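You operate a simulated robot arm through the tools that you are given. There is no shell and no other tool. Be economical: measure what you need, move in short steps, check, and stop when the job is done.

Carry out the task below with a simulated robot arm. There is one attempt and no reset: what you move stays moved.

TASK
Stir the batch at slow, try it and stand the matching block in the dock.
Fine: lever back to rest before the try; the block marked good for good, else the one marked hold; tins, slider and water button stay.
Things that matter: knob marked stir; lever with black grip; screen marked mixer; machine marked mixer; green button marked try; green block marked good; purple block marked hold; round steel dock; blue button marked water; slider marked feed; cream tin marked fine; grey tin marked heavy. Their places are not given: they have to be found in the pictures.

It is judged by the outcome, as a careful person would: the job done as asked, and still so three seconds after it is handed in. It fails if anything else is knocked over, pushed out of place, dropped, spilled or broken.

THE ROBOT
A 6-joint arm with a two-finger parallel gripper, fixed in place. Base frame: the origin is at the foot of the arm, x ahead of it, y to its left, z up; the work surface is at about z = 93. Lengths are in cm, angles in rad, forces in N, time in s.
With the tool pointing down near the work surface it reaches from about 22 to 62 cm from the base axis. Its first joint turns from -1.152 to 1.152 rad. Payload 2.7 kg.
Tool frame: the origin (TCP) lies between the finger pads and is the grasp point; the fingertips stand 2.3 cm ahead of it; z points along the fingers, y is the line along which they close. The gripper opens to 9.4 cm. The fingers are 3.8 cm wide and 1 cm thick; the gripper's body (5.4 by 9.6 cm) begins 3.9 cm behind the TCP.
Orientation is that of the tool frame in the base frame, as [roll, pitch, yaw] about the fixed x, y, z axes, in that order (R = Rz(yaw) Ry(pitch) Rx(roll)). With the fingers straight down and closing along the base's y, the tool's x points along the base's -x, its y along +y and its z along -z.

THE INTERFACE
- The arm moves only by the tool play_rows. Its arguments are lists of equal length, an entry for each row: "slide": the shift along the tool's x, y, z in units of 25 mm (1.0 is 25 mm), a list of three; "dr": the turn, a rotation vector about the tool's x, y, z in units of 6 degrees (1.0 is 6 degrees), a list of three; "fingers": the closure, from 0 (fully open) to 1 (shut). In form: {"slide": [[dx, dy, dz], ...], "dr": [[ax, ay, az], ...], "fingers": [fingers, ...]}. A call has 1 to 8 rows; each row shifts and turns the commanded pose from where the row before left it, along the tool's axes as they then stand. A call with a number of a shift or a turn outside -1 to 1 is refused whole. A row lasts 0.2 s, in which the tool goes at most 5 cm and 0.15 rad; a call with a longer step from one row to the next is refused whole, and so is a gripper value outside its range. A pose out of reach is approached as far as the arm can. The call stops where the force on the tool passes 40 N (or 10 N more than at its start, if that is more) or the arm is blocked; 0.2 s more then pass. The fingers move at their own pace (about 4.5 cm/s each) and stop on an object; they squeeze with about 28 N. The grip force told is the motor's: it shows also when the fingers shut on nothing. Time passes only in rows, and 0.2 s behind the last, so rows that do not move let the fingers close. It gives the time, the measured TCP pose, the force on the tool (base axes), the opening and the grip force at its end, in the units of the frame above (readings bear some noise).
- Cameras (640 x 400 px; columns grow to the right, rows downward): "scene" is fixed at [7.21, -44.18, 138.67]; the picture's right is [0.76, -0.65, 0.00], its down [-0.48, -0.57, -0.67] and it looks along [0.43, 0.51, -0.74] (base axes); focal length 214 px, centre (320, 200). "wrist" rides on the gripper at [-3.9, 0, -4.4] in the tool frame; the picture's right is [0.00, -1.00, 0.00], its down [0.97, 0.00, -0.24] and it looks along [0.24, 0.00, 0.97] (tool axes); focal length 218 px, centre (320, 200).
- camera(camera): a new picture of that camera. No time passes.
- point_at(camera, pixels): for up to 12 pixels [column, row] of the newest picture of that camera ("zoom" is the newest enlarged one), the place [x, y, z] in the base frame of the surface seen there, good to about 0.2 cm. No time passes.
- enlarge(camera, box): a new picture of the part [left, top, right, bottom] of that camera's present view, enlarged. No time passes.
- sign_off(): hands the job in; it is judged then, once.

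Work in short steps. Measure before you move; look again where a grasp or a placing could have gone wrong, and mend it. You have 80 turns and 34 pictures in all, those below and enlarged ones among them. Open the gripper and draw the arm clear of the work before you hand the job in, unless the task says otherwise; then end with one line.

The tools are called after "Emit:" by a JSON object that holds its "op" and its "data". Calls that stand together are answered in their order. play_rows: Moves the arm, as the interface text tells. Its arguments: {"type":"object","properties":{"slide":{"type":"array","items":{"type":"array","items":{"type":"number"}}},"dr":{"type":"array","items":{"type":"array","items":{"type":"number"}}},"fingers":{"type":"array","items":{"type":"number"}}},"required":["slide","dr","fingers"]} The other tools are called the same way: camera (camera) takes a picture; point_at (camera, pixels) gives the place of the surface under pixels of a picture; enlarge (camera, box) takes an enlarged picture of a part of a camera's view; sign_off () hands the job in.

At the start:

```text
time_s: 0.0
eef_pos: [42.35, -1.78, 122.47]
tool_rot: [-3.141, -0.001, 3.141]
wrist_force: [0.3, 0.7, 0.2]
gripper_width: 9.39
finger_force: 0.1
```

scene: 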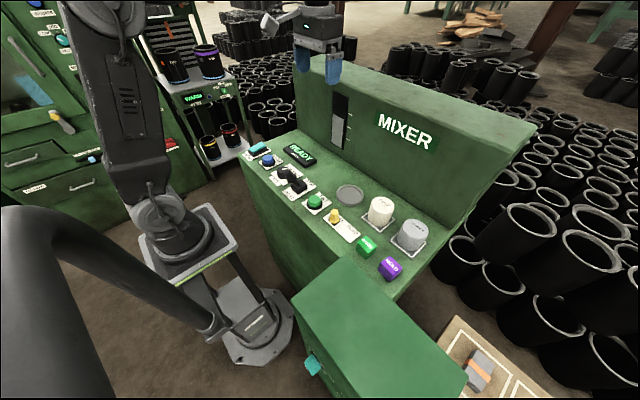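
wrist: 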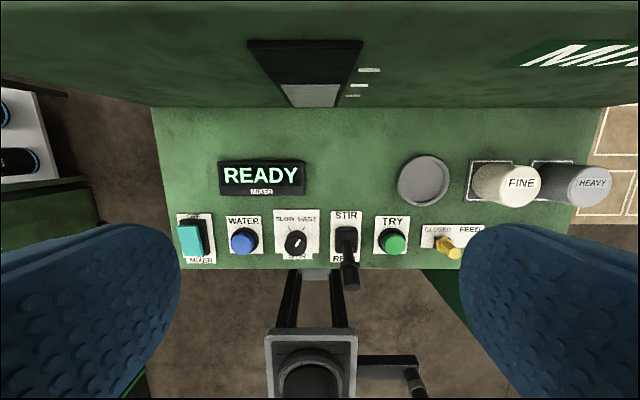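

The wrist view shows the panel: knob near (297,242), lever near (347,245), try (393,240). I enlarge both for detail.

Emit:
{"op": "enlarge", "data": {"camera": "wrist", "box": [160, 140, 480, 300]}}

Emit:
{"op": "enlarge", "data": {"camera": "scene", "box": [230, 130, 440, 290]}}

Emit:
{"op": "point_at", "data": {"camera": "wrist", "pixels": [[297, 242], [285, 250], [347, 232], [350, 280], [393, 240], [423, 181], [243, 240], [405, 218], [315, 225], [347, 250], [350, 265], [300, 210]]}}

```text
2.00 times, centred on (320, 220) of wrist
```

zoom: 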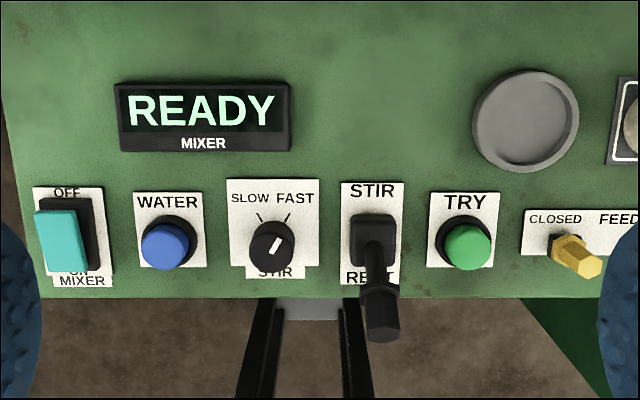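

```text
2.50 times, centred on (335, 210) of scene
```

zoom: 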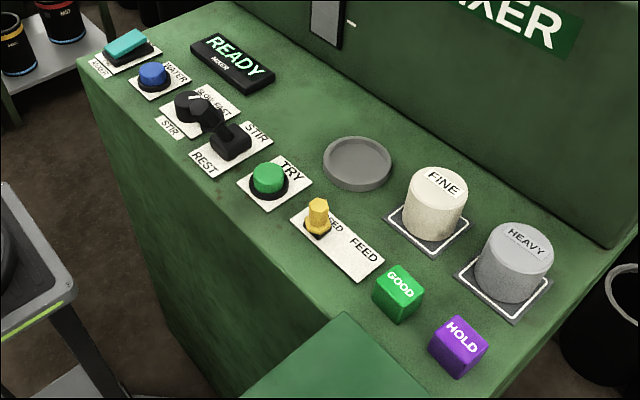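

```text
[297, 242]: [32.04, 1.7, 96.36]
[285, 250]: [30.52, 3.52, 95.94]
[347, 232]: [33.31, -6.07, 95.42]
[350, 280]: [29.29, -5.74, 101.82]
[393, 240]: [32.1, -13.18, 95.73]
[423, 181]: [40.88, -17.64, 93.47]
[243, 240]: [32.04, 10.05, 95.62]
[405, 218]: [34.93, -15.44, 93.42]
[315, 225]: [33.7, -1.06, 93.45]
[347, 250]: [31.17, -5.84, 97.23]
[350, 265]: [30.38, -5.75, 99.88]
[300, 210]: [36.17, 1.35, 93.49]
```

Knob points to FAST, and is at about (32, 1.7), with its top at 96.4; the lever rests towards -x. I move above the knob with partly closed fingers.

Emit:
{"op": "play_rows", "data": {"slide": [[0.591, 0.199, 0.9], [0.591, 0.199, 0.9], [0.591, 0.199, 0.9], [0.591, 0.199, 0.9], [0.591, 0.199, 0.9], [0.591, 0.199, 0.9], [0.591, 0.199, 0.9], [0, 0, 0]], "dr": [[0, 0, 0], [0, 0, 0], [0, 0, 0], [0, 0, 0], [0, 0, 0], [0, 0, 0], [0, 0, 0], [0, 0, 0]], "fingers": [0.41, 0.41, 0.41, 0.41, 0.41, 0.41, 0.41, 0.41]}}

Emit:
{"op": "camera", "data": {"camera": "wrist"}}

Emit:
{"op": "point_at", "data": {"camera": "wrist", "pixels": [[320, 300], [310, 300], [330, 300], [320, 290], [320, 320]]}}

```text
time_s: 1.8
eef_pos: [31.82, 1.87, 106.76]
tool_rot: [3.141, 0.002, 3.141]
wrist_force: [0.3, 0.3, 0.2]
gripper_width: 5.55
finger_force: 0.0
```

```text
29 pictures are left
```

wrist: 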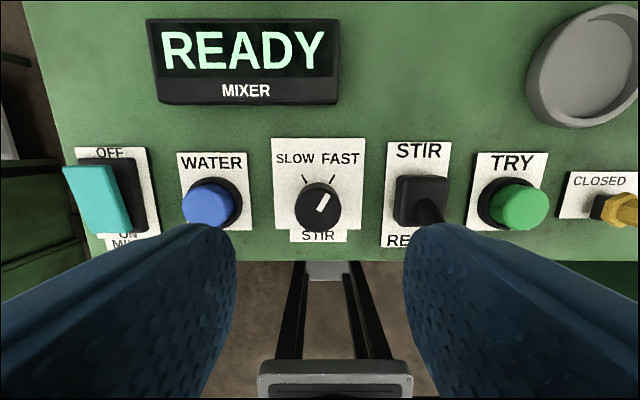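

```text
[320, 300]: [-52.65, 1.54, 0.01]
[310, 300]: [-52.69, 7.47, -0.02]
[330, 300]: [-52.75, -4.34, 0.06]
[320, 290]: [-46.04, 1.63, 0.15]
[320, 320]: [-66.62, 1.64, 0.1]
```

Checking the exact knob outline in this nearer view.

Emit:
{"op": "point_at", "data": {"camera": "wrist", "pixels": [[320, 204], [303, 200], [338, 200], [320, 188], [320, 215], [320, 225], [304, 177], [334, 177], [397, 195], [447, 195], [520, 208], [323, 195]]}}

```text
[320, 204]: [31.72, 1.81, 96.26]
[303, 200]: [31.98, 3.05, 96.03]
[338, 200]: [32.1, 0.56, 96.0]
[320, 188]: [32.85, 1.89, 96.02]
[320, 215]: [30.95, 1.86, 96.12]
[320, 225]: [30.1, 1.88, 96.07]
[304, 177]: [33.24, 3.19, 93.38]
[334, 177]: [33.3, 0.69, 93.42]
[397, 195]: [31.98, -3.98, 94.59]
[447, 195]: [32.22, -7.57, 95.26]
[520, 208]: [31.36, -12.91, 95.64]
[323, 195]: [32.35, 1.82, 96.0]
```

Knob centre ≈ (31.55, 1.85), radius ≈1.3. I centre on it, pre-turn +30°, and descend to TCP z≈96.5.

Emit:
{"op": "play_rows", "data": {"slide": [[0.11, 0, 0], [0, 0, 0], [0, 0, 0], [0, 0, 0], [0, 0, 0], [0, 0, 0]], "dr": [[0, 0, 0], [0, 0, 1], [0, 0, 1], [0, 0, 1], [0, 0, 1], [0, 0, 1]], "fingers": [0.41, 0.41, 0.41, 0.41, 0.41, 0.41]}}

Emit:
{"op": "play_rows", "data": {"slide": [[0, 0, 0.8], [0, 0, 0.8], [0, 0, 0.8], [0, 0, 0.8], [0, 0, 0.8], [0, 0, 0]], "dr": [[0, 0, 0], [0, 0, 0], [0, 0, 0], [0, 0, 0], [0, 0, 0], [0, 0, 0]], "fingers": [0.41, 0.41, 0.41, 0.41, 0.41, 0.41]}}

Emit:
{"op": "camera", "data": {"camera": "wrist"}}

```text
time_s: 3.2
eef_pos: [31.75, 1.78, 106.65]
tool_rot: [-3.141, -0.001, 2.616]
wrist_force: [-0.2, -0.1, -0.1]
gripper_width: 5.55
finger_force: 0.1
```

```text
time_s: 4.6
eef_pos: [31.56, 1.67, 96.76]
tool_rot: [3.14, 0.0, 2.619]
wrist_force: [-0.1, 0.1, -0.7]
gripper_width: 5.55
finger_force: 0.0
```

```text
28 pictures are left
```

wrist: 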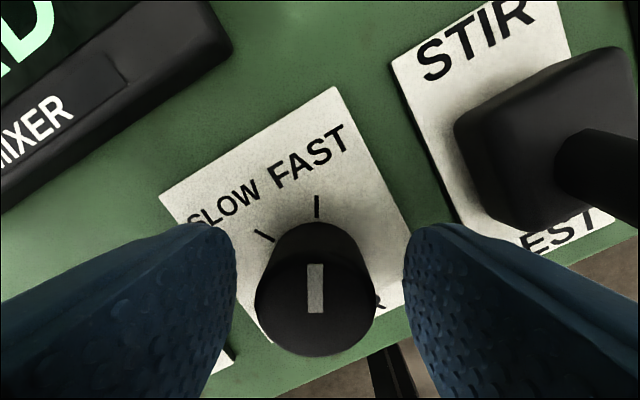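

Pointer is exactly at FAST (30°); fingers straddle the knob. Close and turn 60° counter-clockwise.

Emit:
{"op": "play_rows", "data": {"slide": [[0, 0, 0.08], [0, 0, 0], [0, 0, 0], [0, 0, 0]], "dr": [[0, 0, 0], [0, 0, 0], [0, 0, 0], [0, 0, 0]], "fingers": [0.8, 0.8, 0.8, 0.8]}}

Emit:
{"op": "play_rows", "data": {"slide": [[0, 0, 0], [0, 0, 0], [0, 0, 0], [0, 0, 0], [0, 0, 0]], "dr": [[0, 0, -1], [0, 0, -1], [0, 0, -1], [0, 0, -1], [0, 0, -1]], "fingers": [0.8, 0.8, 0.8, 0.8, 0.8]}}

Emit:
{"op": "play_rows", "data": {"slide": [[0, 0, 0], [0, 0, 0], [0, 0, 0], [0, 0, 0], [0, 0, 0], [0, 0, 0]], "dr": [[0, 0, -1], [0, 0, -1], [0, 0, -1], [0, 0, -1], [0, 0, -1], [0, 0, 0]], "fingers": [0.8, 0.8, 0.8, 0.8, 0.8, 0.8]}}

Emit:
{"op": "camera", "data": {"camera": "wrist"}}

```text
time_s: 5.6
eef_pos: [31.68, 1.75, 96.36]
tool_rot: [3.139, 0.003, 2.616]
wrist_force: [4.0, 10.3, 7.1]
gripper_width: 3.48
finger_force: 45.5
```

```text
time_s: 6.5
eef_pos: [31.64, 1.91, 96.49]
tool_rot: [3.137, 0.004, 2.985]
wrist_force: [-1.2, 8.2, 0.4]
gripper_width: 3.49
finger_force: 45.0
stopped in row 4: the force on the tool passed its limit (the readings are from after the stop); the commanded pose is now the measured one
```

```text
time_s: 7.5
eef_pos: [31.78, 2.09, 96.46]
tool_rot: [3.135, 0.005, -2.926]
wrist_force: [2.0, 10.7, -2.4]
gripper_width: 3.5
finger_force: 44.7
stopped in row 4: the force on the tool passed its limit (the readings are from after the stop); the commanded pose is now the measured one
```

```text
27 pictures are left
```

wrist: 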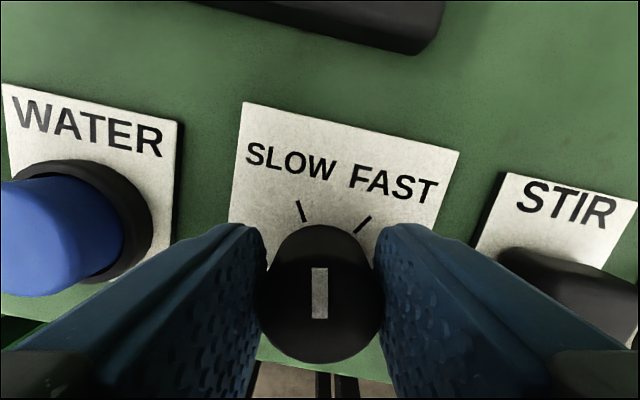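

Turned ~42°, the pointer still aligned with the fingers. Continue the last 18° in smaller steps.

Emit:
{"op": "play_rows", "data": {"slide": [[0, 0, 0], [0, 0, 0], [0, 0, 0], [0, 0, 0], [0, 0, 0], [0, 0, 0]], "dr": [[0, 0, -0.6], [0, 0, -0.6], [0, 0, -0.6], [0, 0, -0.6], [0, 0, -0.6], [0, 0, 0]], "fingers": [0.8, 0.8, 0.8, 0.8, 0.8, 0.8]}}

Emit:
{"op": "camera", "data": {"camera": "wrist"}}

```text
time_s: 8.6
eef_pos: [31.67, 2.29, 96.45]
tool_rot: [3.134, 0.006, -2.662]
wrist_force: [0.1, 10.1, -0.4]
gripper_width: 3.49
finger_force: 45.0
stopped in row 5: the force on the tool passed its limit (the readings are from after the stop); the commanded pose is now the measured one
```

```text
26 pictures are left
```

wrist: 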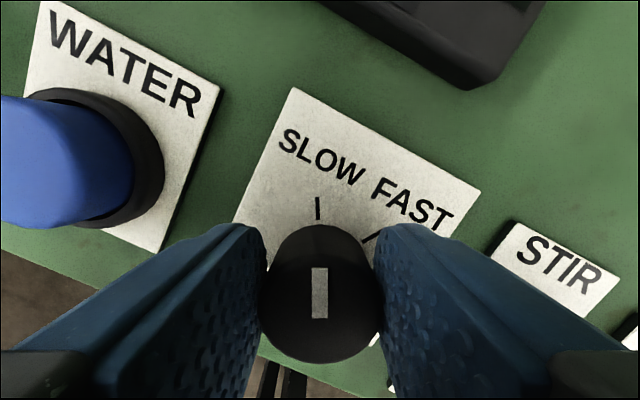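

The pointer is nearly at the SLOW tick (27.5° of 30°). A last nudge, then open.

Emit:
{"op": "play_rows", "data": {"slide": [[0, 0, 0], [0, 0, 0], [0, 0, 0], [0, 0, 0]], "dr": [[0, 0, -0.4], [0, 0, 0], [0, 0, 0], [0, 0, 0]], "fingers": [0.8, 0.8, 0.41, 0.41]}}

Emit:
{"op": "play_rows", "data": {"slide": [[0, 0, -0.8], [0, 0, -0.8], [0, 0, -0.8], [0, 0, -0.8], [0, 0, -0.8], [0, 0, -0.5], [0, 0, -0.5], [0, 0, 0]], "dr": [[0, 0, 0], [0, 0, 0], [0, 0, 0], [0, 0, 0], [0, 0, 0], [0, 0, 0], [0, 0, 0], [0, 0, 0]], "fingers": [0.41, 0.41, 0.41, 0.41, 0.41, 0.41, 0.41, 0.41]}}

Emit:
{"op": "camera", "data": {"camera": "wrist"}}

```text
time_s: 9.6
eef_pos: [31.73, 2.05, 96.57]
tool_rot: [3.134, 0.006, -2.619]
wrist_force: [0.1, 0.0, 0.7]
gripper_width: 5.55
finger_force: 0.1
```

```text
time_s: 11.4
eef_pos: [31.51, 2.2, 109.03]
tool_rot: [3.134, 0.008, -2.62]
wrist_force: [0.8, -0.5, -0.1]
gripper_width: 5.56
finger_force: 0.2
```

```text
25 pictures are left
```

wrist: 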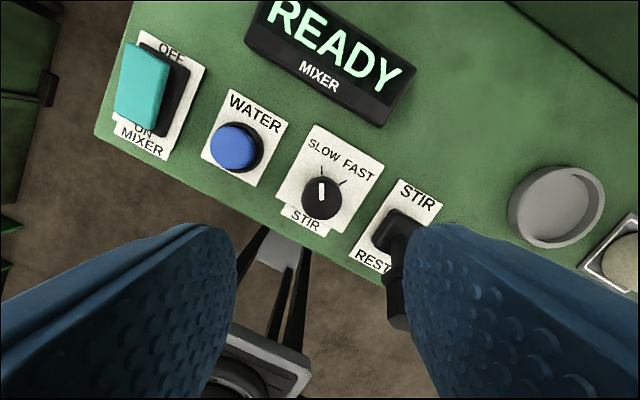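

The knob is on SLOW. Straighten the tool, shift over the lever, and look.

Emit:
{"op": "play_rows", "data": {"slide": [[0, 0, 0], [0, 0, 0], [0, 0, 0], [0, 0, 0], [0, 0, 0], [0, 0, 0]], "dr": [[0, 0, 1], [0, 0, 1], [0, 0, 1], [0, 0, 1], [0, 0, 1], [0, 0, 0]], "fingers": [0.41, 0.41, 0.41, 0.41, 0.41, 0.41]}}

Emit:
{"op": "play_rows", "data": {"slide": [[0, -0.8, -0.5], [0, -0.8, -0.4], [0, -0.8, 0], [0, -0.8, 0], [0, 0, 0]], "dr": [[0, 0, 0], [0, 0, 0], [0, 0, 0], [0, 0, 0], [0, 0, 0]], "fingers": [0.41, 0.41, 0.41, 0.41, 0.41]}}

Emit:
{"op": "camera", "data": {"camera": "wrist"}}

Emit:
{"op": "enlarge", "data": {"camera": "scene", "box": [240, 130, 340, 220]}}

```text
time_s: 12.8
eef_pos: [31.73, 1.94, 108.97]
tool_rot: [3.13, 0.003, 3.137]
wrist_force: [0.6, -0.3, 0.2]
gripper_width: 5.57
finger_force: 0.0
```

```text
time_s: 14.0
eef_pos: [31.62, -6.01, 110.98]
tool_rot: [3.13, 0.004, 3.139]
wrist_force: [0.0, 0.6, 0.4]
gripper_width: 5.52
finger_force: 0.0
```

```text
24 pictures are left
```

wrist: 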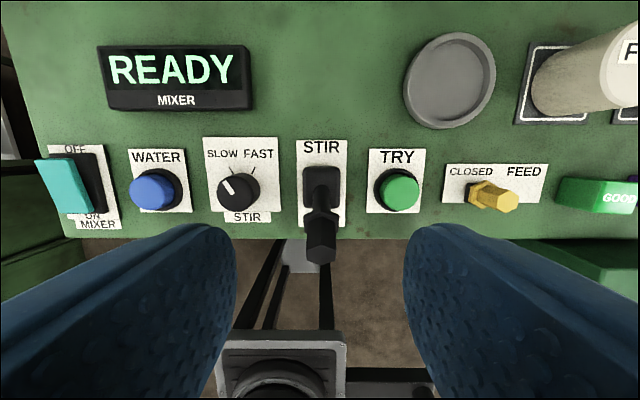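

```text
4.44 times, centred on (290, 175) of scene
```

zoom: 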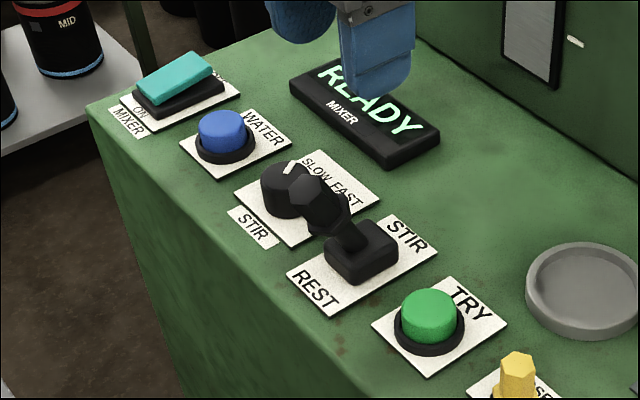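

Emit:
{"op": "point_at", "data": {"camera": "wrist", "pixels": [[320, 250], [309, 245], [333, 245], [320, 238], [320, 215], [320, 200], [306, 185], [338, 185], [400, 193]]}}

Emit:
{"op": "point_at", "data": {"camera": "zoom", "pixels": [[305, 195], [330, 210], [350, 238], [365, 245]]}}

```text
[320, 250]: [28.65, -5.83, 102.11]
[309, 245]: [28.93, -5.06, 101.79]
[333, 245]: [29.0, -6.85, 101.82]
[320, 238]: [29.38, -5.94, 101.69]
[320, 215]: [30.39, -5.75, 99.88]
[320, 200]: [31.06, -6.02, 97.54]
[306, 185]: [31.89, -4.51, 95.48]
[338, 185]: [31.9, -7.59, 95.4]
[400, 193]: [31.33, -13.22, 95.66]
```

```text
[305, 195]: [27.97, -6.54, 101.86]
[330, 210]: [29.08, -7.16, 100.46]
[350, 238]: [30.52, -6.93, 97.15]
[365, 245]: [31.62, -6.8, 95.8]
```

Grip centre ≈ (28.9, -5.95, 101), pivot near x 31.7. Descend astride it and close.

Emit:
{"op": "play_rows", "data": {"slide": [[0.52, 0.01, 0], [0.52, 0.01, 0], [0, 0, 0.8], [0, 0, 0.8], [0, 0, 0.8], [0, 0, 0.8], [0, 0, 0.8], [0, 0, 0]], "dr": [[0, 0, 0], [0, 0, 0], [0, 0, 0], [0, 0, 0], [0, 0, 0], [0, 0, 0], [0, 0, 0], [0, 0, 0]], "fingers": [0.41, 0.41, 0.41, 0.41, 0.41, 0.41, 0.41, 0.41]}}

Emit:
{"op": "play_rows", "data": {"slide": [[0, 0, 0], [0, 0, 0], [0, 0, 0], [0, 0, 0], [0, 0, 0]], "dr": [[0, 0, 0], [0, 0, 0], [0, 0, 0], [0, 0, 0], [0, 0, 0]], "fingers": [0.9, 0.9, 0.9, 0.9, 0.9]}}

```text
time_s: 15.8
eef_pos: [29.1, -5.79, 101.07]
tool_rot: [3.131, 0.004, 3.141]
wrist_force: [0.9, 0.3, 0.1]
gripper_width: 5.56
finger_force: 0.0
```

```text
time_s: 17.0
eef_pos: [28.98, -6.01, 101.01]
tool_rot: [3.134, 0.001, 3.14]
wrist_force: [1.5, -22.3, -5.4]
gripper_width: 2.36
finger_force: 45.1
```

Gripped (2.36 cm). Follow the arc towards STIR (+x).

Emit:
{"op": "play_rows", "data": {"slide": [[0, -0.08, 0], [-0.27, 0, -0.1], [-0.27, 0, -0.08], [-0.27, 0, -0.04], [-0.27, 0, -0.01], [0, 0, 0]], "dr": [[0, 0, 0], [0, 0, 0], [0, 0, 0], [0, 0, 0], [0, 0, 0], [0, 0, 0]], "fingers": [0.9, 0.9, 0.9, 0.9, 0.9, 0.9]}}

Emit:
{"op": "play_rows", "data": {"slide": [[-0.27, 0, 0.01], [-0.27, 0, 0.04], [-0.27, 0, 0.08], [-0.27, 0, 0.1], [0, 0, 0]], "dr": [[0, 0, 0], [0, 0, 0], [0, 0, 0], [0, 0, 0], [0, 0, 0]], "fingers": [0.9, 0.9, 0.9, 0.9, 0.9]}}

Emit:
{"op": "camera", "data": {"camera": "wrist"}}

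Emit:
{"op": "enlarge", "data": {"camera": "scene", "box": [240, 110, 400, 230]}}

```text
time_s: 18.4
eef_pos: [31.55, -6.07, 101.93]
tool_rot: [3.13, 0.0, 3.14]
wrist_force: [-18.4, 10.5, 7.6]
gripper_width: 2.38
finger_force: 45.3
```

```text
time_s: 19.4
eef_pos: [34.15, -6.01, 101.35]
tool_rot: [3.129, -0.002, 3.14]
wrist_force: [-3.4, 6.7, 7.3]
gripper_width: 2.36
finger_force: 44.7
stopped in row 4: the force on the tool passed its limit (the readings are from after the stop); the commanded pose is now the measured one
```

```text
22 pictures are left
```

wrist: 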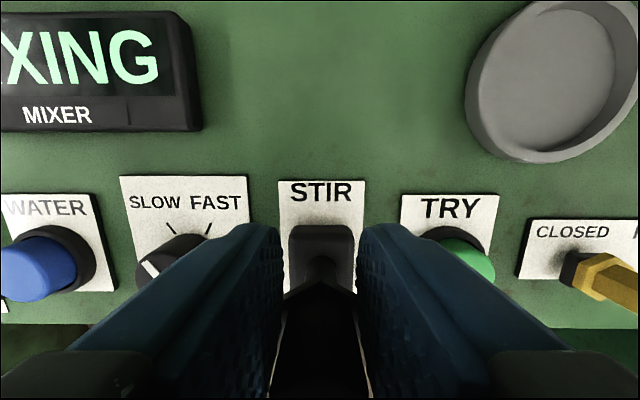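

```text
3.33 times, centred on (320, 170) of scene
```

zoom: 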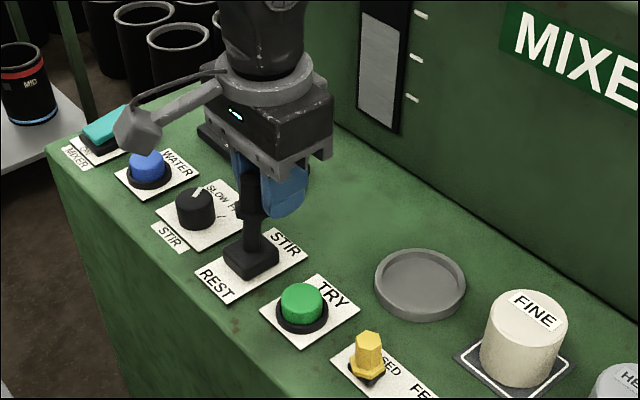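

The screen says "...XING" (mixing). I hold the lever at STIR and let time pass, then look.

Emit:
{"op": "play_rows", "data": {"slide": [[0, 0, 0], [0, 0, 0], [0, 0, 0], [0, 0, 0], [0, 0, 0], [0, 0, 0], [0, 0, 0], [0, 0, 0]], "dr": [[0, 0, 0], [0, 0, 0], [0, 0, 0], [0, 0, 0], [0, 0, 0], [0, 0, 0], [0, 0, 0], [0, 0, 0]], "fingers": [0.9, 0.9, 0.9, 0.9, 0.9, 0.9, 0.9, 0.9]}}

Emit:
{"op": "play_rows", "data": {"slide": [[0, 0, 0], [0, 0, 0], [0, 0, 0], [0, 0, 0], [0, 0, 0], [0, 0, 0], [0, 0, 0], [0, 0, 0]], "dr": [[0, 0, 0], [0, 0, 0], [0, 0, 0], [0, 0, 0], [0, 0, 0], [0, 0, 0], [0, 0, 0], [0, 0, 0]], "fingers": [0.9, 0.9, 0.9, 0.9, 0.9, 0.9, 0.9, 0.9]}}

Emit:
{"op": "camera", "data": {"camera": "wrist"}}

```text
time_s: 21.2
eef_pos: [34.13, -6.04, 101.39]
tool_rot: [3.131, -0.001, 3.141]
wrist_force: [-10.0, 16.6, 16.8]
gripper_width: 2.38
finger_force: 45.0
```

```text
time_s: 23.0
eef_pos: [34.31, -5.92, 101.41]
tool_rot: [3.129, -0.002, 3.141]
wrist_force: [-9.0, 17.8, 18.5]
gripper_width: 2.37
finger_force: 44.7
```

```text
20 pictures are left
```

wrist: 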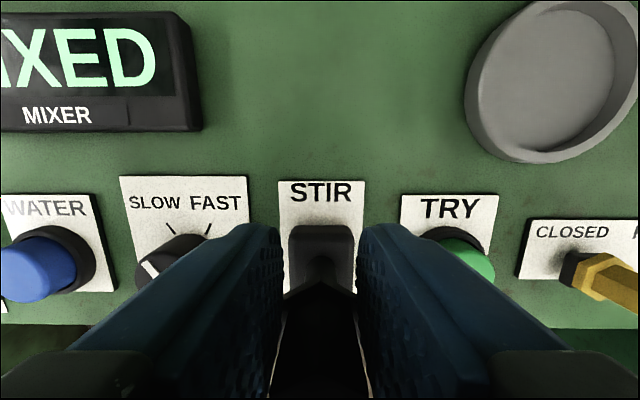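

The screen now says "MIXED". Bring the lever back along the arc to REST.

Emit:
{"op": "play_rows", "data": {"slide": [[0.27, 0, -0.09], [0.27, 0, -0.07], [0.27, 0, -0.04], [0.27, 0, -0.01], [0, 0, 0]], "dr": [[0, 0, 0], [0, 0, 0], [0, 0, 0], [0, 0, 0], [0, 0, 0]], "fingers": [0.9, 0.9, 0.9, 0.9, 0.9]}}

Emit:
{"op": "play_rows", "data": {"slide": [[0.27, 0, 0.01], [0.27, 0, 0.04], [0.27, 0, 0.08], [0.27, 0, 0.1], [0, 0, 0]], "dr": [[0, 0, 0], [0, 0, 0], [0, 0, 0], [0, 0, 0], [0, 0, 0]], "fingers": [0.9, 0.9, 0.9, 0.9, 0.9]}}

```text
time_s: 24.2
eef_pos: [31.82, -6.06, 102.02]
tool_rot: [3.129, 0.005, 3.136]
wrist_force: [16.6, 25.6, -5.5]
gripper_width: 2.38
finger_force: 45.0
```

```text
time_s: 25.4
eef_pos: [28.85, -6.06, 101.4]
tool_rot: [3.128, 0.004, 3.139]
wrist_force: [13.0, 31.8, 11.1]
gripper_width: 2.37
finger_force: 45.1
```

x = 28.85, as at the start. Release, rise and check the lever.

Emit:
{"op": "play_rows", "data": {"slide": [[0, 0, 0], [0, 0, 0], [0, 0, 0], [0, 0, -0.9], [0, 0, -0.9], [0, 0, -0.9], [0, 0, -0.9], [0, 0, 0]], "dr": [[0, 0, 0], [0, 0, 0], [0, 0, 0], [0, 0, 0], [0, 0, 0], [0, 0, 0], [0, 0, 0], [0, 0, 0]], "fingers": [0.41, 0.41, 0.41, 0.41, 0.41, 0.41, 0.41, 0.41]}}

Emit:
{"op": "camera", "data": {"camera": "wrist"}}

Emit:
{"op": "point_at", "data": {"camera": "wrist", "pixels": [[320, 220], [320, 200], [385, 150], [400, 150], [393, 145]]}}

```text
time_s: 27.2
eef_pos: [28.63, -6.13, 110.33]
tool_rot: [3.128, -0.003, 3.14]
wrist_force: [0.8, -1.2, 0.5]
gripper_width: 5.56
finger_force: 0.1
```

```text
19 pictures are left
```

wrist: 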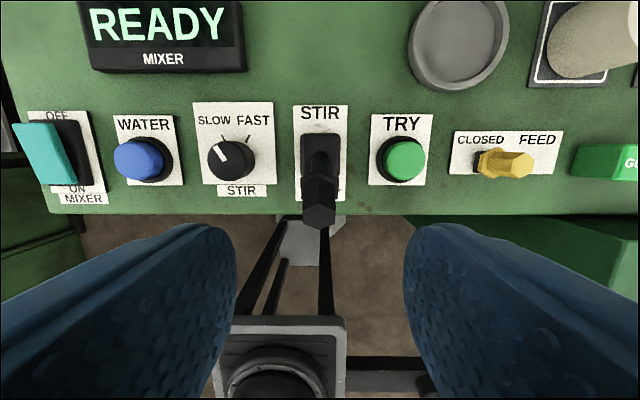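

```text
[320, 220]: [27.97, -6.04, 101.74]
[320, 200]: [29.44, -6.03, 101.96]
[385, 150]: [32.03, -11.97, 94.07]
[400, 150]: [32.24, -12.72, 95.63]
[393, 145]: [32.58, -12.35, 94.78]
```

Lever is back at REST; the screen reads READY. Now move over TRY with closed fingers.

Emit:
{"op": "point_at", "data": {"camera": "wrist", "pixels": [[405, 158], [423, 158], [405, 172], [405, 143], [505, 160], [520, 160]]}}

Emit:
{"op": "play_rows", "data": {"slide": [[-0.29, -0.7, 0], [-0.29, -0.7, 0], [-0.29, -0.7, 0], [-0.29, -0.7, 0], [0, 0, 0.8], [0, 0, 0.8], [0, 0, 0]], "dr": [[0, 0, 0], [0, 0, 0], [0, 0, 0], [0, 0, 0], [0, 0, 0], [0, 0, 0], [0, 0, 0]], "fingers": [1, 1, 1, 1, 1, 1, 1]}}

```text
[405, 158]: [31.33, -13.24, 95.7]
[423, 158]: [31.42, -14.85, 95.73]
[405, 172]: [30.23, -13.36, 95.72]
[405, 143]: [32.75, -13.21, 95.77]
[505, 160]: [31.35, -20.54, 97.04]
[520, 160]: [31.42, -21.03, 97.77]
```

```text
time_s: 28.8
eef_pos: [31.68, -12.94, 105.99]
tool_rot: [3.131, -0.002, 3.14]
wrist_force: [0.8, 0.5, 0.4]
gripper_width: 0.0
finger_force: 27.9
```

Tips at 103.7; button top 95.7. Descend and press gently.

Emit:
{"op": "play_rows", "data": {"slide": [[0.03, -0.12, 0.75], [0, 0, 0.75], [0, 0, 0.75], [0, 0, 0.6], [0, 0, 0.1], [0, 0, 0.1], [0, 0, 0]], "dr": [[0, 0, 0], [0, 0, 0], [0, 0, 0], [0, 0, 0], [0, 0, 0], [0, 0, 0], [0, 0, 0]], "fingers": [1, 1, 1, 1, 1, 1, 1]}}

Emit:
{"op": "play_rows", "data": {"slide": [[0, 0, 0.08], [0, 0, 0.08], [0, 0, 0]], "dr": [[0, 0, 0], [0, 0, 0], [0, 0, 0]], "fingers": [1, 1, 1]}}

Emit:
{"op": "camera", "data": {"camera": "wrist"}}

```text
time_s: 30.4
eef_pos: [31.55, -13.28, 98.45]
tool_rot: [3.129, -0.002, 3.14]
wrist_force: [-0.4, -0.5, -0.2]
gripper_width: 0.02
finger_force: 28.6
```

```text
time_s: 31.2
eef_pos: [31.54, -13.34, 98.26]
tool_rot: [3.127, 0.0, 3.141]
wrist_force: [0.3, -0.2, -0.6]
gripper_width: 0.0
finger_force: 28.5
```

```text
18 pictures are left
```

wrist: 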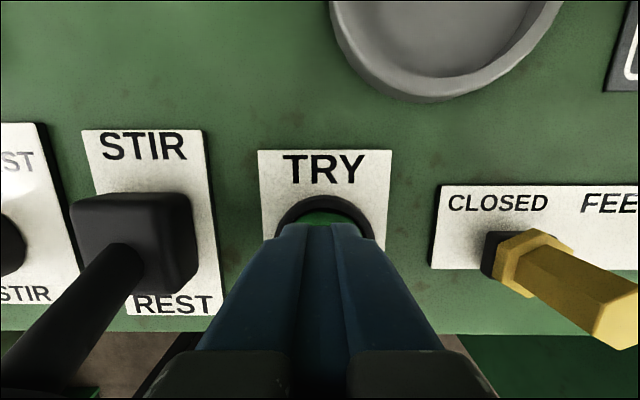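

Not yet in contact (tips ≈96). Press further in small steps.

Emit:
{"op": "play_rows", "data": {"slide": [[0, 0, 0.1], [0, 0, 0.1], [0, 0, 0.1], [0, 0, 0.1], [0, 0, 0]], "dr": [[0, 0, 0], [0, 0, 0], [0, 0, 0], [0, 0, 0], [0, 0, 0]], "fingers": [1, 1, 1, 1, 1]}}

Emit:
{"op": "enlarge", "data": {"camera": "scene", "box": [240, 110, 400, 230]}}

```text
time_s: 32.4
eef_pos: [31.5, -13.28, 97.22]
tool_rot: [3.131, 0.0, 3.141]
wrist_force: [-2.4, -3.3, 16.6]
gripper_width: 0.0
finger_force: 28.1
```

```text
3.33 times, centred on (320, 170) of scene
```

zoom: 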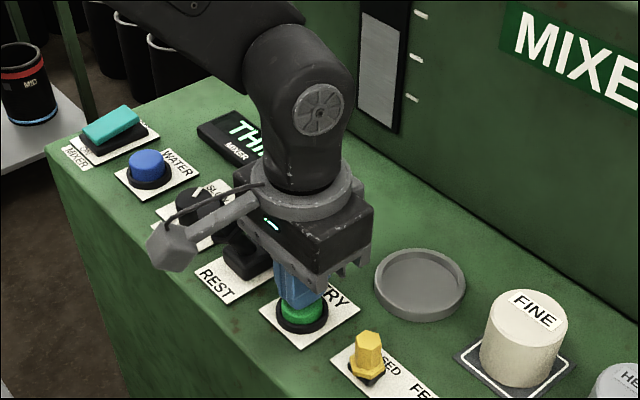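

The screen changed to "THI…". Lift off and read it.

Emit:
{"op": "play_rows", "data": {"slide": [[0, 0, -0.8], [0, 0, -0.8], [0, 0, -0.8], [0, 0, -0.8], [0, 0, -0.8], [0, 0, 0]], "dr": [[0, 0, 0], [0, 0, 0], [0, 0, 0], [0, 0, 0], [0, 0, 0], [0, 0, 0]], "fingers": [1, 1, 1, 1, 1, 1]}}

Emit:
{"op": "camera", "data": {"camera": "wrist"}}

Emit:
{"op": "enlarge", "data": {"camera": "scene", "box": [240, 110, 440, 290]}}

```text
time_s: 33.8
eef_pos: [31.56, -13.27, 107.14]
tool_rot: [3.129, -0.002, 3.141]
wrist_force: [0.3, 0.5, 0.0]
gripper_width: 0.02
finger_force: 28.1
```

```text
16 pictures are left
```

wrist: 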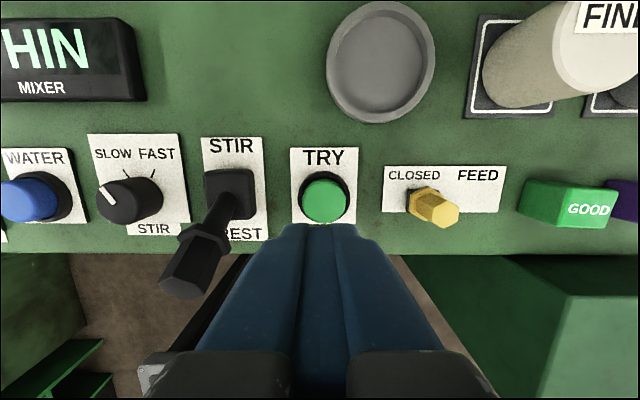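

```text
2.22 times, centred on (340, 200) of scene
```

zoom: 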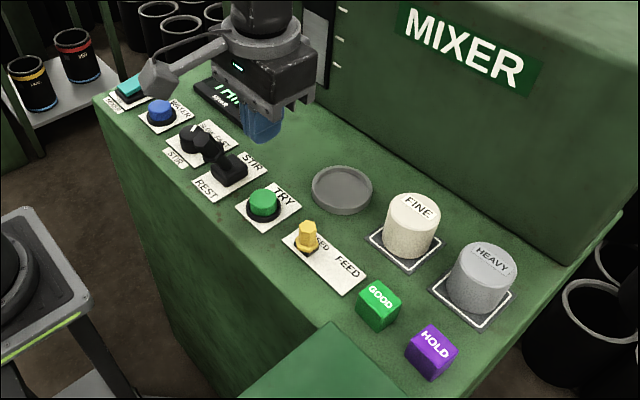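

Result: THIN, not good, so the HOLD block goes in the dock. Measure the blocks and the dock.

Emit:
{"op": "point_at", "data": {"camera": "zoom", "pixels": [[433, 342], [420, 365], [445, 365], [378, 297], [342, 190], [313, 190], [372, 190], [342, 168], [342, 208], [410, 345], [457, 345], [436, 328]]}}

Emit:
{"op": "play_rows", "data": {"slide": [[0, -0.9, -0.7], [0, -0.9, -0.7], [0, -0.9, -0.7], [0, -0.9, -0.7], [0, -0.9, 0], [0, 0, 0]], "dr": [[0, 0, 0], [0, 0, 0], [0, 0, 0], [0, 0, 0], [0, 0, 0], [0, 0, 0]], "fingers": [0, 0, 0, 0, 0, 0]}}

Emit:
{"op": "camera", "data": {"camera": "wrist"}}

```text
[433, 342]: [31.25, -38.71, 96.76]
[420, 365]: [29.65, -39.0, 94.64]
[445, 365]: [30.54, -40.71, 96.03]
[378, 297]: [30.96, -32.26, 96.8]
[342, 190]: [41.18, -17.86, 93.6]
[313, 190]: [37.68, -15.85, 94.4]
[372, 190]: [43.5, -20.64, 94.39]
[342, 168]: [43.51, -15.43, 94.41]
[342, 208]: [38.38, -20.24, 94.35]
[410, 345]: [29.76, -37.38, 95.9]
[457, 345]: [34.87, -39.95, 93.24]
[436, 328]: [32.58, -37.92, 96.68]
```

```text
time_s: 35.2
eef_pos: [31.54, -24.98, 114.02]
tool_rot: [3.13, -0.004, 3.139]
wrist_force: [-0.2, 0.0, 0.1]
gripper_width: 9.36
finger_force: 0.0
```

```text
14 pictures are left
```

wrist: 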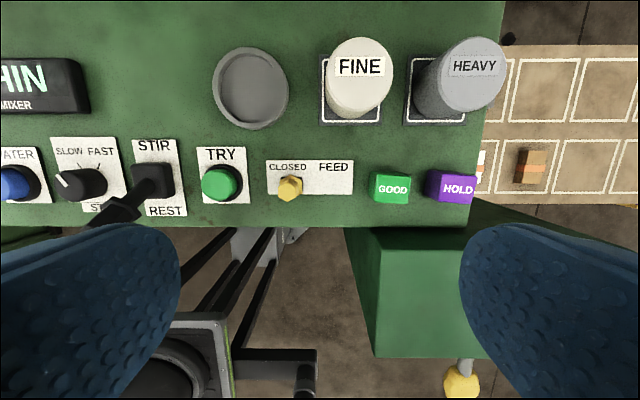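

Emit:
{"op": "point_at", "data": {"camera": "wrist", "pixels": [[458, 190], [473, 190], [458, 200], [428, 185], [250, 20], [250, 5], [450, 70], [420, 100], [390, 190], [335, 70], [388, 60], [502, 70]]}}

Emit:
{"op": "enlarge", "data": {"camera": "wrist", "box": [360, 150, 500, 240]}}

```text
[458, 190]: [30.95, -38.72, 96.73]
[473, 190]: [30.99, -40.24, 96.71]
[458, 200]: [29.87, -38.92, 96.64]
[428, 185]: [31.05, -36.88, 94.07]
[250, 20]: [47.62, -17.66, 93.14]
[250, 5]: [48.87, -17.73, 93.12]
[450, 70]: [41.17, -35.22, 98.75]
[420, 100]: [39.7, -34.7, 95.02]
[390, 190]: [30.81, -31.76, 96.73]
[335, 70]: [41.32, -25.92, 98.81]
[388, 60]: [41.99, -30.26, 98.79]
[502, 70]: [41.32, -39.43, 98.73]
```

```text
4.44 times, centred on (430, 195) of wrist
```

zoom: 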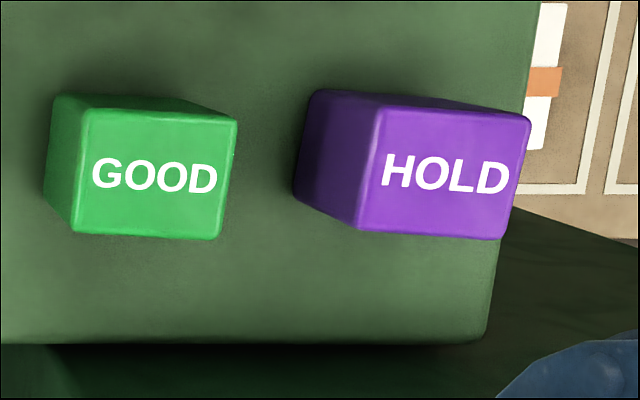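

Emit:
{"op": "point_at", "data": {"camera": "zoom", "pixels": [[385, 114], [523, 124], [500, 234], [365, 224], [443, 174], [90, 114], [230, 126], [213, 234], [80, 226]]}}

```text
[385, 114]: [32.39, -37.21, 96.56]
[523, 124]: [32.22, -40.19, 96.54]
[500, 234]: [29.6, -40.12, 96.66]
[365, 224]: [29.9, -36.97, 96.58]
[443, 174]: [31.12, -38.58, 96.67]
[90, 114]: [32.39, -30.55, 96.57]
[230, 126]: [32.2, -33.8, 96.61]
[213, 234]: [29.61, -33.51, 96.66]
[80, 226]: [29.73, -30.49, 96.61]
```

HOLD centre ≈ (31.05, -38.6), top 96.7, turned ≈ -4°. Move above it with a 5.2 cm opening.

Emit:
{"op": "play_rows", "data": {"slide": [[0.03, -0.908, 0.3], [0.03, -0.908, 0.3], [0.03, -0.908, 0.3], [0.03, -0.908, 0.3], [0.04, -0.908, 0.3], [0.04, -0.908, 0.3], [0, 0, 0], [0, 0, 0]], "dr": [[0, 0, 0], [0, 0, 0], [0, 0, 0], [0, 0, 0], [0, 0, 0], [0, 0, 0], [0, 0, 0.6], [0, 0, 0]], "fingers": [0.44, 0.44, 0.44, 0.44, 0.44, 0.44, 0.44, 0.44]}}

Emit:
{"op": "camera", "data": {"camera": "wrist"}}

```text
time_s: 37.0
eef_pos: [31.06, -38.47, 109.55]
tool_rot: [3.129, -0.001, 3.075]
wrist_force: [0.5, 0.0, 0.5]
gripper_width: 5.28
finger_force: 0.0
```

```text
12 pictures are left
```

wrist: 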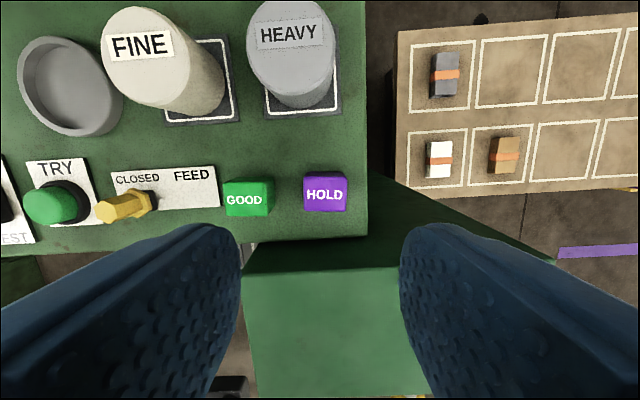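

Emit:
{"op": "point_at", "data": {"camera": "wrist", "pixels": [[306, 195], [325, 195], [345, 195], [325, 180], [325, 209], [268, 198]]}}

```text
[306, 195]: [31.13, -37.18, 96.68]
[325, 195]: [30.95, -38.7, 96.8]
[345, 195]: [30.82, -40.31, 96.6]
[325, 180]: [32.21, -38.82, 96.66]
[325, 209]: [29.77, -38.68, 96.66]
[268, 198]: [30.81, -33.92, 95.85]
```

Shift 0.25 cm in -y and go down to TCP z ≈ 96.9 (tips 94.6).

Emit:
{"op": "play_rows", "data": {"slide": [[0, -0.1, 0.8], [0, 0, 0.8], [0, 0, 0.8], [0, 0, 0.8], [0, 0, 0.8], [0, 0, 0.7], [0, 0, 0.3], [0, 0, 0]], "dr": [[0, 0, 0], [0, 0, 0], [0, 0, 0], [0, 0, 0], [0, 0, 0], [0, 0, 0], [0, 0, 0], [0, 0, 0]], "fingers": [0.44, 0.44, 0.44, 0.44, 0.44, 0.44, 0.44, 0.44]}}

Emit:
{"op": "play_rows", "data": {"slide": [[0, 0, 0], [0, 0, 0], [0, 0, 0], [0, 0, 0], [0, 0, 0]], "dr": [[0, 0, 0], [0, 0, 0], [0, 0, 0], [0, 0, 0], [0, 0, 0]], "fingers": [0.9, 0.9, 0.9, 0.9, 0.9]}}

```text
time_s: 38.8
eef_pos: [31.07, -38.54, 96.78]
tool_rot: [3.13, -0.002, 3.076]
wrist_force: [-0.1, 0.0, 0.3]
gripper_width: 5.28
finger_force: 0.1
```

```text
time_s: 40.0
eef_pos: [31.01, -38.52, 96.8]
tool_rot: [3.13, -0.003, 3.076]
wrist_force: [-0.2, -0.3, 0.1]
gripper_width: 3.5
finger_force: 28.3
```

Held (3.5 cm). Lift straight and straighten the yaw.

Emit:
{"op": "play_rows", "data": {"slide": [[0, 0, -0.4], [0, 0, -0.8], [0, 0, -0.9], [0, 0, -0.9], [0, 0, -0.9], [0, 0, -0.9], [0, 0, 0], [0, 0, 0]], "dr": [[0, 0, 0], [0, 0, 0], [0, 0, 0], [0, 0, 0], [0, 0, 0], [0, 0, 0], [0, 0, -0.6], [0, 0, 0]], "fingers": [0.9, 0.9, 0.9, 0.9, 0.9, 0.9, 0.9, 0.9]}}

Emit:
{"op": "play_rows", "data": {"slide": [[-0.45, 0.95, 0], [-0.45, 0.95, 0], [-0.45, 0.95, 0], [-0.45, 0.95, 0], [-0.45, 0.95, 0], [-0.45, 0.95, 0], [-0.45, 0.95, 0], [0, 0, 0]], "dr": [[0, 0, 0], [0, 0, 0], [0, 0, 0], [0, 0, 0], [0, 0, 0], [0, 0, 0], [0, 0, 0], [0, 0, 0]], "fingers": [0.9, 0.9, 0.9, 0.9, 0.9, 0.9, 0.9, 0.9]}}

Emit:
{"op": "camera", "data": {"camera": "wrist"}}

```text
time_s: 41.8
eef_pos: [30.9, -38.69, 109.06]
tool_rot: [3.129, -0.001, 3.141]
wrist_force: [0.4, 0.0, -0.6]
gripper_width: 3.51
finger_force: 28.2
```

```text
time_s: 43.6
eef_pos: [38.81, -21.75, 109.09]
tool_rot: [3.129, -0.003, 3.139]
wrist_force: [0.1, 1.1, 0.2]
gripper_width: 3.53
finger_force: 28.0
```

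```text
11 pictures are left
```

wrist: 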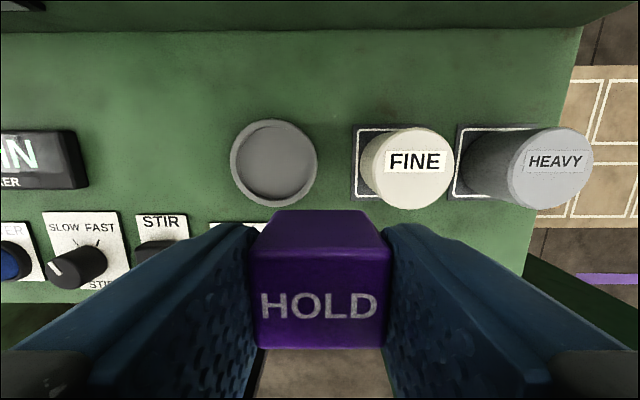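

Emit:
{"op": "point_at", "data": {"camera": "wrist", "pixels": [[234, 160], [313, 160], [273, 122], [273, 203], [273, 160], [240, 160], [306, 160], [273, 35], [273, 20], [365, 160], [360, 190]]}}

```text
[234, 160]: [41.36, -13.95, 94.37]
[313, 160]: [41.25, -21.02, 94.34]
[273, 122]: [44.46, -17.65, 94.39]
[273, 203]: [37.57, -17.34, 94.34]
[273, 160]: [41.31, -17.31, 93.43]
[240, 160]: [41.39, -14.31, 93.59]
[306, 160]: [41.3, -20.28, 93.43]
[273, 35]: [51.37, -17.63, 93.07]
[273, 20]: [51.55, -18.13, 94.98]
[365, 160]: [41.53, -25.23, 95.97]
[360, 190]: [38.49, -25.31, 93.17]
```

Dock centre ≈ (41.05, -17.5), floor 93.4, wall well clear at x 51. Move over it and descend to just above the floor.

Emit:
{"op": "play_rows", "data": {"slide": [[-0.45, 0.85, 0], [-0.45, 0.85, 0], [0, 0, 0.8], [0, 0, 0.8], [0, 0, 0.8], [0, 0, 0.8], [0, 0, 0], [0, 0, 0]], "dr": [[0, 0, 0], [0, 0, 0], [0, 0, 0], [0, 0, 0], [0, 0, 0], [0, 0, 0], [0, 0, 0], [0, 0, 0]], "fingers": [0.9, 0.9, 0.9, 0.9, 0.9, 0.9, 0.9, 0.9]}}

Emit:
{"op": "enlarge", "data": {"camera": "scene", "box": [280, 130, 440, 250]}}

```text
time_s: 45.4
eef_pos: [41.29, -17.61, 100.95]
tool_rot: [3.128, -0.001, 3.14]
wrist_force: [-0.6, -0.6, -0.4]
gripper_width: 3.52
finger_force: 27.4
```

```text
3.33 times, centred on (360, 190) of scene
```

zoom: 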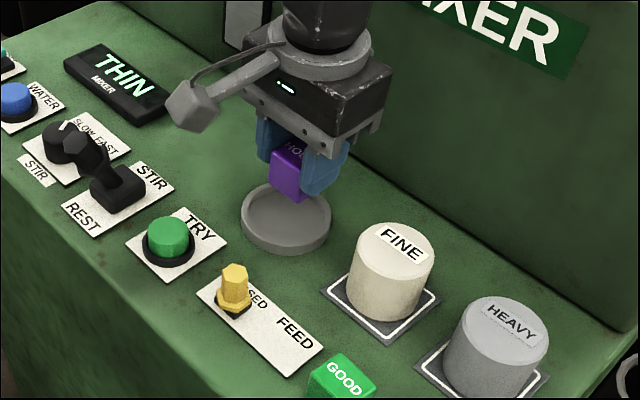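

THIN is clearly shown, and the block is over the dock. Shift 0.2 cm and lower gently.

Emit:
{"op": "play_rows", "data": {"slide": [[0.08, 0, 0.5], [0, 0, 0.5], [0, 0, 0.3], [0, 0, 0.1], [0, 0, 0.1], [0, 0, 0.06], [0, 0, 0]], "dr": [[0, 0, 0], [0, 0, 0], [0, 0, 0], [0, 0, 0], [0, 0, 0], [0, 0, 0], [0, 0, 0]], "fingers": [0.9, 0.9, 0.9, 0.9, 0.9, 0.9, 0.9]}}

```text
time_s: 47.0
eef_pos: [40.98, -17.58, 97.22]
tool_rot: [3.129, -0.003, 3.14]
wrist_force: [0.4, -0.3, -0.5]
gripper_width: 3.53
finger_force: 27.8
```

Emit:
{"op": "play_rows", "data": {"slide": [[0, 0, 0.05], [0, 0, 0.04], [0, 0, 0.03], [0, 0, 0]], "dr": [[0, 0, 0], [0, 0, 0], [0, 0, 0], [0, 0, 0]], "fingers": [0.9, 0.9, 0.9, 0.9]}}

```text
time_s: 48.0
eef_pos: [40.93, -17.47, 97.06]
tool_rot: [3.131, 0.005, 3.14]
wrist_force: [3.2, 1.0, 19.8]
gripper_width: 3.54
finger_force: 28.0
```

Contact with the floor (≈20 N). Open moderately and rise straight.

Emit:
{"op": "play_rows", "data": {"slide": [[0, 0, -0.04], [0, 0, 0], [0, 0, 0], [0, 0, -0.3], [0, 0, -0.8], [0, 0, -0.9], [0, 0, -0.9], [0, 0, -0.9]], "dr": [[0, 0, 0], [0, 0, 0], [0, 0, 0], [0, 0, 0], [0, 0, 0], [0, 0, 0], [0, 0, 0], [0, 0, 0]], "fingers": [0.48, 0.48, 0.48, 0.48, 0.48, 0.48, 0.48, 0.48]}}

Emit:
{"op": "play_rows", "data": {"slide": [[0, 0, -0.9], [0, 0, -0.9], [0, 0, -0.9], [0, 0, -0.9], [0, 0, 0]], "dr": [[0, 0, 0], [0, 0, 0], [0, 0, 0], [0, 0, 0], [0, 0, 0]], "fingers": [0, 0, 0, 0, 0]}}

Emit:
{"op": "camera", "data": {"camera": "wrist"}}

Emit:
{"op": "enlarge", "data": {"camera": "scene", "box": [240, 110, 440, 290]}}

```text
time_s: 49.8
eef_pos: [40.86, -17.69, 106.45]
tool_rot: [3.13, -0.001, 3.14]
wrist_force: [-0.4, 0.3, 0.5]
gripper_width: 4.89
finger_force: 0.0
```

```text
time_s: 51.0
eef_pos: [41.03, -17.76, 115.41]
tool_rot: [3.13, -0.002, 3.14]
wrist_force: [1.1, -0.6, 0.6]
gripper_width: 9.39
finger_force: 0.1
```

```text
9 pictures are left
```

wrist: 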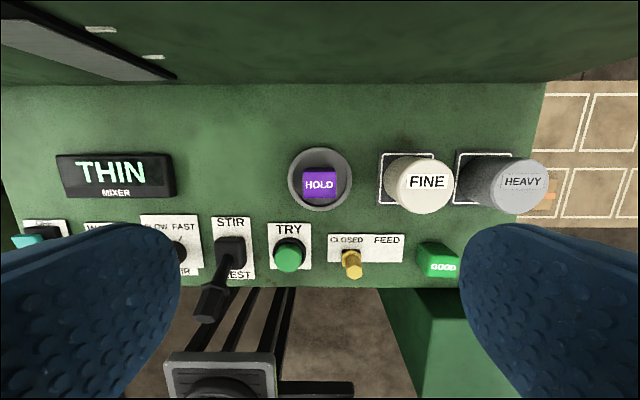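

```text
2.22 times, centred on (340, 200) of scene
```

zoom: 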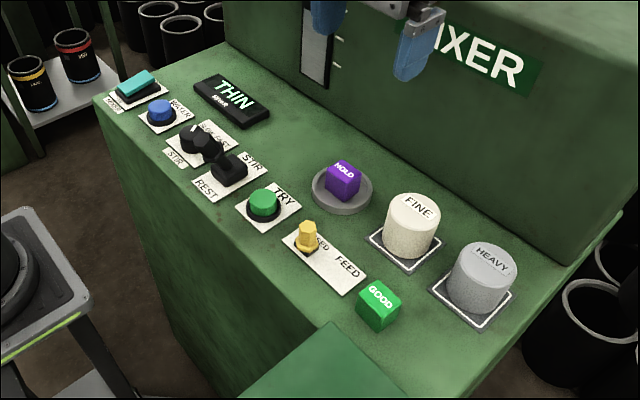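

The HOLD block stands upright in the dock, the lever is at rest, the knob is at slow, nothing else has moved, and the gripper is open and clear. I hand the job in.

Emit:
{"op": "sign_off", "data": {}}

```text
The job is handed in.
```

I stirred the batch at slow until the screen read MIXED, put the lever back to rest and pressed try. The screen read THIN, which is not good, so the block marked hold now stands upright in the dock.
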